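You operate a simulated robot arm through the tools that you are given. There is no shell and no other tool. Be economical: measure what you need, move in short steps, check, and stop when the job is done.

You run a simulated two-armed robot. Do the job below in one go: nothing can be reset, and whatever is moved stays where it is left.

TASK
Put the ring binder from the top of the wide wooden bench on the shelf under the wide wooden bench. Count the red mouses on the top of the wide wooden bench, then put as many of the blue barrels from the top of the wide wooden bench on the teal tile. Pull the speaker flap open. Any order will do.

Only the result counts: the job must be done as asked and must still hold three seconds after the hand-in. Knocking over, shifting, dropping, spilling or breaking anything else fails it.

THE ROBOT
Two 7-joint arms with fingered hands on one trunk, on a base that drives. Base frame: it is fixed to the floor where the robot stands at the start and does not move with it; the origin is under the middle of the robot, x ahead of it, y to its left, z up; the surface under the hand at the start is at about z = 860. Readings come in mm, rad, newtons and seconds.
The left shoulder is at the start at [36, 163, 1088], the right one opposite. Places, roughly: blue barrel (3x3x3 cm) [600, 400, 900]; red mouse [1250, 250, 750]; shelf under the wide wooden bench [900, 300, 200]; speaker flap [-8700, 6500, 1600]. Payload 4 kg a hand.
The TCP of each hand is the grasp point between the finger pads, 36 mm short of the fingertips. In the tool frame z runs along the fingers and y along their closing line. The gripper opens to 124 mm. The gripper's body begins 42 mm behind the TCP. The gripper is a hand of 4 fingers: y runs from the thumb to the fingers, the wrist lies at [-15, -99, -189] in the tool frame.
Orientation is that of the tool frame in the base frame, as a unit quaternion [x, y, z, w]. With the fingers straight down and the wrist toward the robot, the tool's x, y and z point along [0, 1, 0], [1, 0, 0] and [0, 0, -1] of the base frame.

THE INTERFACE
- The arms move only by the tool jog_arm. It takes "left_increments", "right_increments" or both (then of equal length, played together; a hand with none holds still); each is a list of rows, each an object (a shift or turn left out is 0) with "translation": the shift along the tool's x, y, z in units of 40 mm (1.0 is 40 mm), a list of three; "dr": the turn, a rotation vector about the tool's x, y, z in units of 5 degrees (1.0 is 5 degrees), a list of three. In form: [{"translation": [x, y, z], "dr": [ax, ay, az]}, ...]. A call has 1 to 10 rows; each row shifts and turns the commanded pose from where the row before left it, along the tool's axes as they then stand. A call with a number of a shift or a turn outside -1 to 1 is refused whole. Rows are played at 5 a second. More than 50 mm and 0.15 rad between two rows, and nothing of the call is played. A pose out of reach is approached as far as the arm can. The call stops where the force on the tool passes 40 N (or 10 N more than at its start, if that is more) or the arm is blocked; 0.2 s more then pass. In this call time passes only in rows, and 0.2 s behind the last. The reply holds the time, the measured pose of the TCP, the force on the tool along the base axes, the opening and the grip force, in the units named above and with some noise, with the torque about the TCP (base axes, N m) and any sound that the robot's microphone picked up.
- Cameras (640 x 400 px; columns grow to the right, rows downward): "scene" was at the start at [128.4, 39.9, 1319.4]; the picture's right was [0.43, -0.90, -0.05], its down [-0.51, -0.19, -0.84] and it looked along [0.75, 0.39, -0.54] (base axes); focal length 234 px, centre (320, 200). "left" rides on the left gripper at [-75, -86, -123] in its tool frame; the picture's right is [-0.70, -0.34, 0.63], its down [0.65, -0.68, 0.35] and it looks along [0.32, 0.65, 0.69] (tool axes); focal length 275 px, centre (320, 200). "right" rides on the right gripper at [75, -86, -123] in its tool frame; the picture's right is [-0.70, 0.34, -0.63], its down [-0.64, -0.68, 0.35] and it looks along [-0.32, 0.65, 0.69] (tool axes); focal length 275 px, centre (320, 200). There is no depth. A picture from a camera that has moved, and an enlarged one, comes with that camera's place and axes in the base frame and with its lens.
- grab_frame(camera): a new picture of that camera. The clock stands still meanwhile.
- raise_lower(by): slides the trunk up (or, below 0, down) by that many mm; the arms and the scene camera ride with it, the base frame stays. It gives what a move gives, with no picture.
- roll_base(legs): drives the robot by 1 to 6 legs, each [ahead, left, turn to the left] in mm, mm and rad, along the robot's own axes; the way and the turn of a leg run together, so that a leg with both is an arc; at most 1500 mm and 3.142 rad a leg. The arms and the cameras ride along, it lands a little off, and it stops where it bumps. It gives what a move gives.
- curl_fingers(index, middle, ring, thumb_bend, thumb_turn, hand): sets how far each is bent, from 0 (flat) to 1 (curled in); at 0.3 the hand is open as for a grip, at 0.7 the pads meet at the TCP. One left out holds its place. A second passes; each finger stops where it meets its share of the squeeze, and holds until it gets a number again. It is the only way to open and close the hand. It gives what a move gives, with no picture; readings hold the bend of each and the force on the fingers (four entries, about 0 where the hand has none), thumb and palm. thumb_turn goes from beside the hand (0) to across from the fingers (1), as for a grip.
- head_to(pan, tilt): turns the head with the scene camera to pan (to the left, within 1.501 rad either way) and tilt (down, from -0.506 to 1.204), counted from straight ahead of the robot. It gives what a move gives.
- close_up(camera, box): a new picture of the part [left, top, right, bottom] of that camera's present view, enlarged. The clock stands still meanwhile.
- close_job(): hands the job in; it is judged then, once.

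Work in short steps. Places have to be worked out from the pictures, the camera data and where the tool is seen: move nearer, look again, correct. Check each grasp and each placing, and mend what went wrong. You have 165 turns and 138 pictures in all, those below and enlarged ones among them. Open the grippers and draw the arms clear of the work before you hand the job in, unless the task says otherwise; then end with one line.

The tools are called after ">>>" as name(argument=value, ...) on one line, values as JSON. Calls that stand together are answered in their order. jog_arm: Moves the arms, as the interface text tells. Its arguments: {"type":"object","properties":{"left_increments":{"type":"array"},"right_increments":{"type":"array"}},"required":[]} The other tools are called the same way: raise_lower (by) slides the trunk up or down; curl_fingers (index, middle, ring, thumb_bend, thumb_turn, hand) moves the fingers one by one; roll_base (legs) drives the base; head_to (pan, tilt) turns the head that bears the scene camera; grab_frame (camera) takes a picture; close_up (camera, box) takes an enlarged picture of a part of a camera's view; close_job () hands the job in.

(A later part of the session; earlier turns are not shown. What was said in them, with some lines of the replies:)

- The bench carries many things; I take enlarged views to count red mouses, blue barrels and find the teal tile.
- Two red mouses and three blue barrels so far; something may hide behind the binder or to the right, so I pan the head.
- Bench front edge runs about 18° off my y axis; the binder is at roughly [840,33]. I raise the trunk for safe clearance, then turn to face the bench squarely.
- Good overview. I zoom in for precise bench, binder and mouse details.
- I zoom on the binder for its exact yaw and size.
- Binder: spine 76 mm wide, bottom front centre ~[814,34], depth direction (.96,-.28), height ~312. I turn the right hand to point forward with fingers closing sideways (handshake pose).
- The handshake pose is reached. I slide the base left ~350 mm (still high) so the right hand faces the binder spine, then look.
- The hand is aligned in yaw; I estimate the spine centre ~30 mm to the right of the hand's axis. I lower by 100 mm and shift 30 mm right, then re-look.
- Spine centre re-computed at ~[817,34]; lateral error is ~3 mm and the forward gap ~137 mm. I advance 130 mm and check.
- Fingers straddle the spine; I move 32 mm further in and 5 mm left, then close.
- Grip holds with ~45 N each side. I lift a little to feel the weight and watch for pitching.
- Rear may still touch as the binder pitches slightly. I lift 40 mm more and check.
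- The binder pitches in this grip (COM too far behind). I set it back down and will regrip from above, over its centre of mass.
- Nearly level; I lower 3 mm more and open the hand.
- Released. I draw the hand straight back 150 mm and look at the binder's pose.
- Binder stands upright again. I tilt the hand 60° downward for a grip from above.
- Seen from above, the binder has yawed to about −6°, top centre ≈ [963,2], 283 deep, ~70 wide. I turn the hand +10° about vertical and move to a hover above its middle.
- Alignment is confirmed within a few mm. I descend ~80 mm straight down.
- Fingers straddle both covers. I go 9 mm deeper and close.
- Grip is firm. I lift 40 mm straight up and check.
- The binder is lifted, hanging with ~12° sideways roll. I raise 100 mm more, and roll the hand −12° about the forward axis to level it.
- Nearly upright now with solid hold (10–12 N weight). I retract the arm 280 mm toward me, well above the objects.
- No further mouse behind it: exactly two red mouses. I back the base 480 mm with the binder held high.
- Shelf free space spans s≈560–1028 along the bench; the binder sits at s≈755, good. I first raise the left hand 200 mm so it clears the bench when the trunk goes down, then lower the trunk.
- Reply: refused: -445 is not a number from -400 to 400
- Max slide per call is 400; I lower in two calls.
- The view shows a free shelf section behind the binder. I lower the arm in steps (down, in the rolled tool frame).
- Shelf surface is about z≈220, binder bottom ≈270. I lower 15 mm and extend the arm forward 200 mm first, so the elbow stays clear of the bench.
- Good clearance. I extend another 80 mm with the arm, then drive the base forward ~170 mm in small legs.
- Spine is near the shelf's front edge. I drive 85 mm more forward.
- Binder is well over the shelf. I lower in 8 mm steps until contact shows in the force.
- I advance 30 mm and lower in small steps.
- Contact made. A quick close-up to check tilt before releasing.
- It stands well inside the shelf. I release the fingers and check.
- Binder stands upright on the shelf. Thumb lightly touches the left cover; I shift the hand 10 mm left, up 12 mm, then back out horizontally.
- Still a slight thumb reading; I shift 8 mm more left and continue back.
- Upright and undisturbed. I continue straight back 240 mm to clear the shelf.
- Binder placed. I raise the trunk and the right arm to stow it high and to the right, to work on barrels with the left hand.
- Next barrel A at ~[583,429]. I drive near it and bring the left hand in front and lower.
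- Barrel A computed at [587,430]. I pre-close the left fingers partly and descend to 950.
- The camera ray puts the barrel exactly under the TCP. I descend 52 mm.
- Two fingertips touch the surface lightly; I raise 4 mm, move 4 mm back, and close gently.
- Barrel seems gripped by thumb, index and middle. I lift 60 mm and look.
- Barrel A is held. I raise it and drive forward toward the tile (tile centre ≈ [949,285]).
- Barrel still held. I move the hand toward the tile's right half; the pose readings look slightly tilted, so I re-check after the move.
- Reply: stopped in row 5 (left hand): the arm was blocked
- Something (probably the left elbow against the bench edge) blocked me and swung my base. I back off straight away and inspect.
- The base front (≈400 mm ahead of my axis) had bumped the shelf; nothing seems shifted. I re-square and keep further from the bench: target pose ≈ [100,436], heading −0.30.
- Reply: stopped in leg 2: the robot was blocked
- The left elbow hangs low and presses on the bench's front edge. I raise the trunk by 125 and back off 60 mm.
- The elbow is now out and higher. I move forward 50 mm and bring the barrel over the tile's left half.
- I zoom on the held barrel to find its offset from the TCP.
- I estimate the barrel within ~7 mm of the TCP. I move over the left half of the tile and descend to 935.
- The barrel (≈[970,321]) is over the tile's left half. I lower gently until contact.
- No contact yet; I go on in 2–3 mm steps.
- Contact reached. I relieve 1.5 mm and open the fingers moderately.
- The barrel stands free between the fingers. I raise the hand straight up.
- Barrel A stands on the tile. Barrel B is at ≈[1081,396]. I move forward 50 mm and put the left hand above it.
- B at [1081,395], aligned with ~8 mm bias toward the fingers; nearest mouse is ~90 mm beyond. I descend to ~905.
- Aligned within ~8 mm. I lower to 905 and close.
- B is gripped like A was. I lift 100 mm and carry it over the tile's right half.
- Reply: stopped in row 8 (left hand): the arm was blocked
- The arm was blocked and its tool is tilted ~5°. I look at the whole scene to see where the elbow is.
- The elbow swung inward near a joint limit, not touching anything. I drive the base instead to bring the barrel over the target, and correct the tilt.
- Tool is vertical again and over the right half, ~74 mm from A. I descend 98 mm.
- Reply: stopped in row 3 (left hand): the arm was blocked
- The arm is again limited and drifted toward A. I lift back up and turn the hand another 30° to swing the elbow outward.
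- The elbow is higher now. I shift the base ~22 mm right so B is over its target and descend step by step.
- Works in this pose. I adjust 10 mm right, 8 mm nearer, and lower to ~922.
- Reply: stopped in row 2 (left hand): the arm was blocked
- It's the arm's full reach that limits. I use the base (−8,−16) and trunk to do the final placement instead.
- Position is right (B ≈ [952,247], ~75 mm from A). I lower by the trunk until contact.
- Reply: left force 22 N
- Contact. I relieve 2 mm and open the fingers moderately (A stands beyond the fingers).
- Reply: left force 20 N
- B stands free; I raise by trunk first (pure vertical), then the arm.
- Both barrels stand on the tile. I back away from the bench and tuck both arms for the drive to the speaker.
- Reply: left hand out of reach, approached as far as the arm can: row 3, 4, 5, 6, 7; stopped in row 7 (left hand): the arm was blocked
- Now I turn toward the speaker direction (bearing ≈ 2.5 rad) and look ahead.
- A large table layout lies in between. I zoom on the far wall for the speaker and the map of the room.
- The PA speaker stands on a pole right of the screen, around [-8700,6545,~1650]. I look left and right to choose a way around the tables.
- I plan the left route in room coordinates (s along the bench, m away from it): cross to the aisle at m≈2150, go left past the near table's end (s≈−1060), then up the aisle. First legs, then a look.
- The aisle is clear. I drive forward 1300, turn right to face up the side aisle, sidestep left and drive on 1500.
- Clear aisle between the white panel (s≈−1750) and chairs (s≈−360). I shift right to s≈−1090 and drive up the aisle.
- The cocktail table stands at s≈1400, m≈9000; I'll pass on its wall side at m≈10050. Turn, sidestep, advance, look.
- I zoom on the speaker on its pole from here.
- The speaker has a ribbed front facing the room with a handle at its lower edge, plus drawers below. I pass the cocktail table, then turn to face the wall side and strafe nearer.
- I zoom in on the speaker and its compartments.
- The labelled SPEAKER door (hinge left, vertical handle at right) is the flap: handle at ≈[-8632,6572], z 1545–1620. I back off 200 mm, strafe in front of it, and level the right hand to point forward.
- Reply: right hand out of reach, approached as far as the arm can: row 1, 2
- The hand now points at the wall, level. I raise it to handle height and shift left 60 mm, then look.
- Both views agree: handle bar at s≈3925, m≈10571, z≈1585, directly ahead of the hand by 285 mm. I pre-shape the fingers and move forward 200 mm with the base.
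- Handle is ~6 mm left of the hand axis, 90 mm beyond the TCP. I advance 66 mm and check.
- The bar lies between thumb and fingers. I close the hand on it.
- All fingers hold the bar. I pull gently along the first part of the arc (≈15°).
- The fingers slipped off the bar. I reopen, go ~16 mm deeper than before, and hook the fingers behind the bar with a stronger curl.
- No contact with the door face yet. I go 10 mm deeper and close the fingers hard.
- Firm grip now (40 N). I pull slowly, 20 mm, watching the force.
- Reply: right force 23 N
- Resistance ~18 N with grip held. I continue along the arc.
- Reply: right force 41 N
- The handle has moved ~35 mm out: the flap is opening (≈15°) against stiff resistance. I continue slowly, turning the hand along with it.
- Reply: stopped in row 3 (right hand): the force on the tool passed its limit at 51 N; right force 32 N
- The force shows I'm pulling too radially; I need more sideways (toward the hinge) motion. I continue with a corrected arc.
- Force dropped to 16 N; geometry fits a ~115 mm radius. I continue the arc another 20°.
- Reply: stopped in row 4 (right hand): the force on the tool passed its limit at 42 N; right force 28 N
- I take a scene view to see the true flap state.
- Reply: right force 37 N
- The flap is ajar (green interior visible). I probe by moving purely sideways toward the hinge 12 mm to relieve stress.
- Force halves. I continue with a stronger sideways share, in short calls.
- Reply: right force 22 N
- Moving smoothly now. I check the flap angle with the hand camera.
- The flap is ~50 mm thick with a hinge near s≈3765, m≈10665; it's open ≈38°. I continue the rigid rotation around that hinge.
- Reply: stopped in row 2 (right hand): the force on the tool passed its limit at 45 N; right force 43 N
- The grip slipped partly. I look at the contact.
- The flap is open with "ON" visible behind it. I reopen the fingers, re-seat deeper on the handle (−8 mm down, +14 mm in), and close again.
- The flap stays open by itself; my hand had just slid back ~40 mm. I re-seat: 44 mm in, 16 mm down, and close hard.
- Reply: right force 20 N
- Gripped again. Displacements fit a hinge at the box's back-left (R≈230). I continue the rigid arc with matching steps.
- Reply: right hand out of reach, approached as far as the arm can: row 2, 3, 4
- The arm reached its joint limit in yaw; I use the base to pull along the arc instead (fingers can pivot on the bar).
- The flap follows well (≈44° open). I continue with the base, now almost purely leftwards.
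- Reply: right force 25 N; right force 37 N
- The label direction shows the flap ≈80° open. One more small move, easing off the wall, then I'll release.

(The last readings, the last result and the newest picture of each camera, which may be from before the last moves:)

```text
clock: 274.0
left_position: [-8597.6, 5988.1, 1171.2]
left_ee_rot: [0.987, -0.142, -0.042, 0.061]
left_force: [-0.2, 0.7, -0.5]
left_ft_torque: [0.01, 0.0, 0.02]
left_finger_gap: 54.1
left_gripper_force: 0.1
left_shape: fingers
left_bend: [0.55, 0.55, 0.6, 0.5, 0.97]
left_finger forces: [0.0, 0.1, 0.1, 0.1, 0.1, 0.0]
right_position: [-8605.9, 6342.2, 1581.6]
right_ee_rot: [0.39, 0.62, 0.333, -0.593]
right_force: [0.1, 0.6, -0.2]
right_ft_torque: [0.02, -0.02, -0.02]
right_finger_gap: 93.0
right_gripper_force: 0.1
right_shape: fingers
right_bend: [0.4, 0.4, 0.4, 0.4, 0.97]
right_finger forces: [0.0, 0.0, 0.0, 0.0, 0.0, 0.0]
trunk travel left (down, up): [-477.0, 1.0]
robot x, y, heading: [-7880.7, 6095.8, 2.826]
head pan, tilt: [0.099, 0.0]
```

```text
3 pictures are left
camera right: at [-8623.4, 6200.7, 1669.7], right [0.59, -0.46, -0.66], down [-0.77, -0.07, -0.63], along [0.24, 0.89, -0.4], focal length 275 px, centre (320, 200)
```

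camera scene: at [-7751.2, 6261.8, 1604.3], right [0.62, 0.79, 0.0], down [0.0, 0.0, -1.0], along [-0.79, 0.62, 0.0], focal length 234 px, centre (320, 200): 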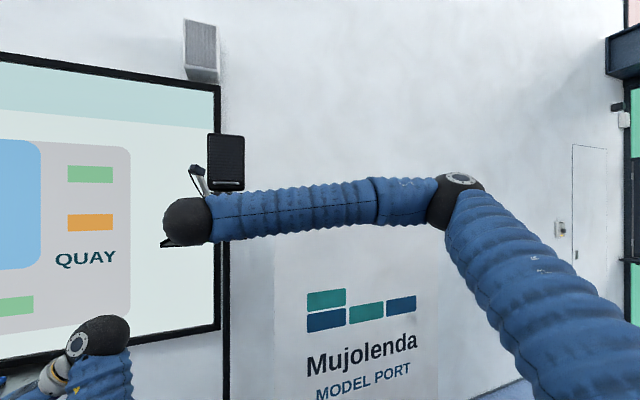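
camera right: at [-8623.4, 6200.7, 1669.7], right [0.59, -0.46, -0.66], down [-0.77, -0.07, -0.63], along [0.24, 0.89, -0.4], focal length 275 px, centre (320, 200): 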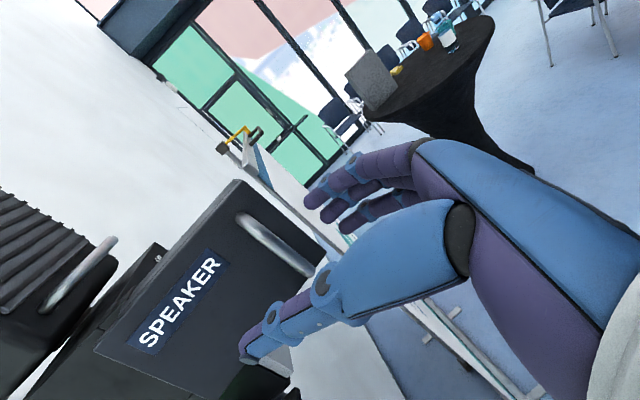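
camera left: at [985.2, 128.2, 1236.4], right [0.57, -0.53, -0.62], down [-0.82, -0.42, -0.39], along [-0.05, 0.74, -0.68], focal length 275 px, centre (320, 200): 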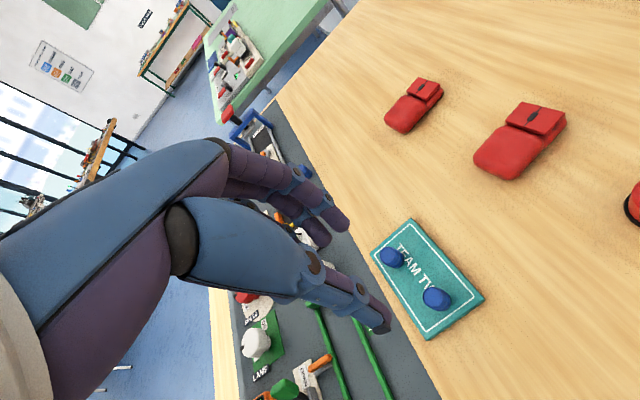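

The flap stands ≈80° open and stays. I withdraw the hand straight back, then back the base away, and verify.

>>> jog_arm(right_increments=[{"translation": [0, 0, -0.6]}, {"translation": [0, 0, -0.8]}, {"translation": [0, 0, -0.8]}])

>>> roll_base(legs=[[-350, 0, 0]])

>>> head_to(pan=-0.3, tilt=0.0)

>>> grab_frame(camera="scene")

```text
clock: 275.0
left_position: [-8599.3, 5990.0, 1169.5]
left_ee_rot: [0.987, -0.141, -0.042, 0.06]
left_force: [0.6, 0.0, -0.8]
left_ft_torque: [-0.01, -0.01, 0.03]
left_finger_gap: 54.0
left_gripper_force: 0.2
left_shape: fingers
left_bend: [0.55, 0.55, 0.6, 0.5, 0.97]
left_finger forces: [0.0, 0.1, 0.1, 0.0, 0.1, 0.1]
right_position: [-8562.7, 6334.4, 1606.1]
right_ee_rot: [0.437, 0.619, 0.317, -0.571]
right_force: [-0.2, 0.4, -0.4]
right_ft_torque: [0.0, 0.01, -0.01]
right_finger_gap: 93.1
right_gripper_force: 0.1
right_shape: fingers
right_bend: [0.4, 0.4, 0.4, 0.4, 0.97]
right_finger forces: [0.0, 0.0, 0.0, 0.0, 0.0, 0.0]
trunk travel left (down, up): [-477.0, 1.0]
robot x, y, heading: [-7876.1, 6095.4, 2.821]
head pan, tilt: [0.099, 0.0]
stopped in row 3 (right hand): the arm was blocked; the commanded pose is now the measured one
```

```text
clock: 277.2
left_position: [-8266.7, 5879.7, 1171.6]
left_ee_rot: [0.987, -0.142, -0.041, 0.06]
left_force: [-0.1, -0.6, 0.6]
left_ft_torque: [0.02, 0.0, 0.0]
left_finger_gap: 54.1
left_gripper_force: 0.1
left_shape: fingers
left_bend: [0.55, 0.55, 0.6, 0.5, 0.97]
left_finger forces: [0.0, 0.0, 0.0, 0.0, 0.0, 0.0]
right_position: [-8228.4, 6225.1, 1606.9]
right_ee_rot: [0.436, 0.619, 0.316, -0.572]
right_force: [0.0, -0.3, -0.1]
right_ft_torque: [-0.03, 0.01, 0.03]
right_finger_gap: 92.7
right_gripper_force: 0.1
right_shape: fingers
right_bend: [0.4, 0.4, 0.4, 0.4, 0.97]
right_finger forces: [0.0, 0.1, 0.0, 0.0, 0.1, 0.1]
trunk travel left (down, up): [-477.0, 1.0]
robot x, y, heading: [-7549.7, 5984.8, 2.824]
head pan, tilt: [0.099, 0.0]
```

```text
clock: 278.1
left_position: [-8266.7, 5878.9, 1170.7]
left_ee_rot: [0.987, -0.142, -0.042, 0.06]
left_force: [-0.1, 0.2, 0.0]
left_ft_torque: [0.01, -0.01, 0.0]
left_finger_gap: 53.9
left_gripper_force: 0.1
left_shape: fingers
left_bend: [0.55, 0.55, 0.6, 0.5, 0.97]
left_finger forces: [0.1, 0.0, 0.0, 0.1, 0.1, 0.0]
right_position: [-8228.9, 6225.5, 1604.5]
right_ee_rot: [0.437, 0.619, 0.317, -0.571]
right_force: [0.0, 0.0, -0.2]
right_ft_torque: [0.05, 0.02, -0.01]
right_finger_gap: 93.2
right_gripper_force: 0.0
right_shape: fingers
right_bend: [0.4, 0.4, 0.4, 0.4, 0.97]
right_finger forces: [0.0, 0.1, 0.0, 0.0, 0.0, 0.0]
trunk travel left (down, up): [-477.0, 1.0]
robot x, y, heading: [-7552.4, 5987.4, 2.825]
head pan, tilt: [-0.3, 0.0]
```

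```text
2 pictures are left
camera scene: at [-7615.5, 6036.1, 1604.2], right [0.58, 0.82, 0.0], down [0.0, 0.0, -1.0], along [-0.82, 0.58, 0.0], focal length 234 px, centre (320, 200)
```

scene: 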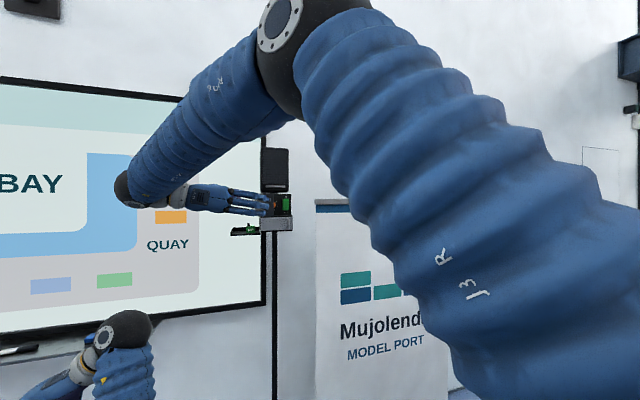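

I zoom on the opened compartment for confirmation.

>>> close_up(camera="scene", box=[215, 135, 311, 245])

```text
3.64 times, centred on (263, 190) of scene
camera zoom: at [-7615.5, 6036.1, 1604.2], right [0.58, 0.82, 0.0], down [0.0, 0.0, -1.0], along [-0.82, 0.58, 0.0], focal length 853 px, centre (527, 236)
```

zoom: 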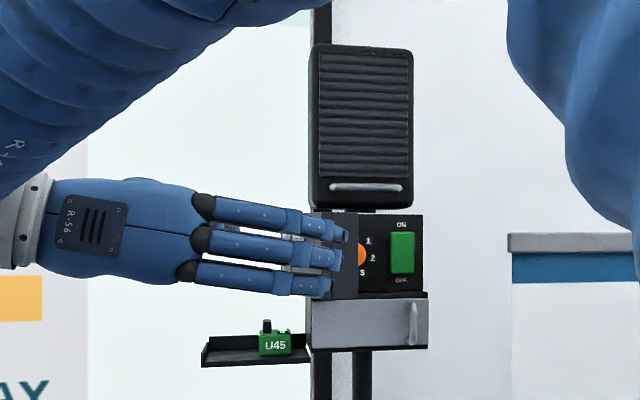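

The flap is open: the ON/OFF switch and dial inside are exposed. I open both grippers fully and hand in.

>>> curl_fingers(hand="right", index=0.3, middle=0.3, ring=0.3, thumb_bend=0.3)

>>> curl_fingers(hand="left", index=0.3, middle=0.3, ring=0.3, thumb_bend=0.3)

>>> roll_base(legs=[[-150, 0, 0]])

>>> close_job()

```text
clock: 279.1
left_position: [-8265.9, 5879.6, 1171.0]
left_ee_rot: [0.987, -0.142, -0.042, 0.06]
left_force: [0.1, -0.1, -0.1]
left_ft_torque: [0.01, -0.01, 0.0]
left_finger_gap: 53.9
left_gripper_force: 0.2
left_shape: fingers
left_bend: [0.55, 0.55, 0.6, 0.5, 0.97]
left_finger forces: [0.0, 0.0, 0.0, 0.0, 0.0, 0.1]
right_position: [-8229.8, 6226.6, 1605.5]
right_ee_rot: [0.438, 0.618, 0.317, -0.571]
right_force: [0.6, -0.1, 0.2]
right_ft_torque: [-0.03, -0.01, 0.02]
right_finger_gap: 123.3
right_gripper_force: 0.0
right_shape: fingers
right_bend: [0.3, 0.3, 0.3, 0.3, 0.97]
right_finger forces: [0.0, 0.0, 0.0, 0.0, 0.0, 0.1]
trunk travel left (down, up): [-477.0, 1.0]
robot x, y, heading: [-7549.1, 5989.4, 2.82]
head pan, tilt: [-0.3, 0.0]
```

```text
clock: 280.1
left_position: [-8266.4, 5880.4, 1170.4]
left_ee_rot: [0.987, -0.143, -0.042, 0.06]
left_force: [-0.7, 0.0, 0.2]
left_ft_torque: [0.0, 0.03, 0.0]
left_finger_gap: 123.1
left_gripper_force: 0.0
left_shape: fingers
left_bend: [0.3, 0.3, 0.3, 0.3, 0.97]
left_finger forces: [0.0, 0.0, 0.1, 0.0, 0.1, 0.0]
right_position: [-8229.0, 6224.9, 1605.0]
right_ee_rot: [0.437, 0.619, 0.316, -0.571]
right_force: [0.1, 0.3, -0.5]
right_ft_torque: [0.0, 0.02, 0.02]
right_finger_gap: 122.9
right_gripper_force: 0.1
right_shape: fingers
right_bend: [0.3, 0.3, 0.3, 0.3, 0.97]
right_finger forces: [0.0, 0.0, 0.1, 0.0, 0.0, 0.1]
trunk travel left (down, up): [-477.0, 1.0]
robot x, y, heading: [-7550.2, 5985.7, 2.82]
head pan, tilt: [-0.3, 0.0]
```

```text
clock: 281.5
left_position: [-8124.5, 5832.7, 1169.3]
left_ee_rot: [0.987, -0.143, -0.042, 0.06]
left_force: [0.5, -1.0, 0.2]
left_ft_torque: [-0.01, 0.0, -0.01]
left_finger_gap: 122.9
left_gripper_force: 0.1
left_shape: fingers
left_bend: [0.3, 0.3, 0.3, 0.3, 0.97]
left_finger forces: [0.0, 0.0, 0.1, 0.0, 0.0, 0.1]
right_position: [-8088.4, 6178.6, 1606.6]
right_ee_rot: [0.436, 0.619, 0.316, -0.571]
right_force: [-0.4, -0.5, -0.5]
right_ft_torque: [0.01, -0.03, 0.03]
right_finger_gap: 122.9
right_gripper_force: 0.0
right_shape: fingers
right_bend: [0.3, 0.3, 0.3, 0.3, 0.97]
right_finger forces: [0.0, 0.0, 0.0, 0.1, 0.1, 0.0]
trunk travel left (down, up): [-477.0, 1.0]
robot x, y, heading: [-7408.8, 5945.6, 2.825]
head pan, tilt: [-0.3, 0.0]
```

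```text
The job is handed in.
```

I handed the job in: the ring binder stands on the shelf under the bench, two blue barrels stand on the teal tile to match the two red mouses I counted, and the speaker flap is open about 80°; on the way I bumped into the bench once or twice, but saw nothing moved in the pictures.
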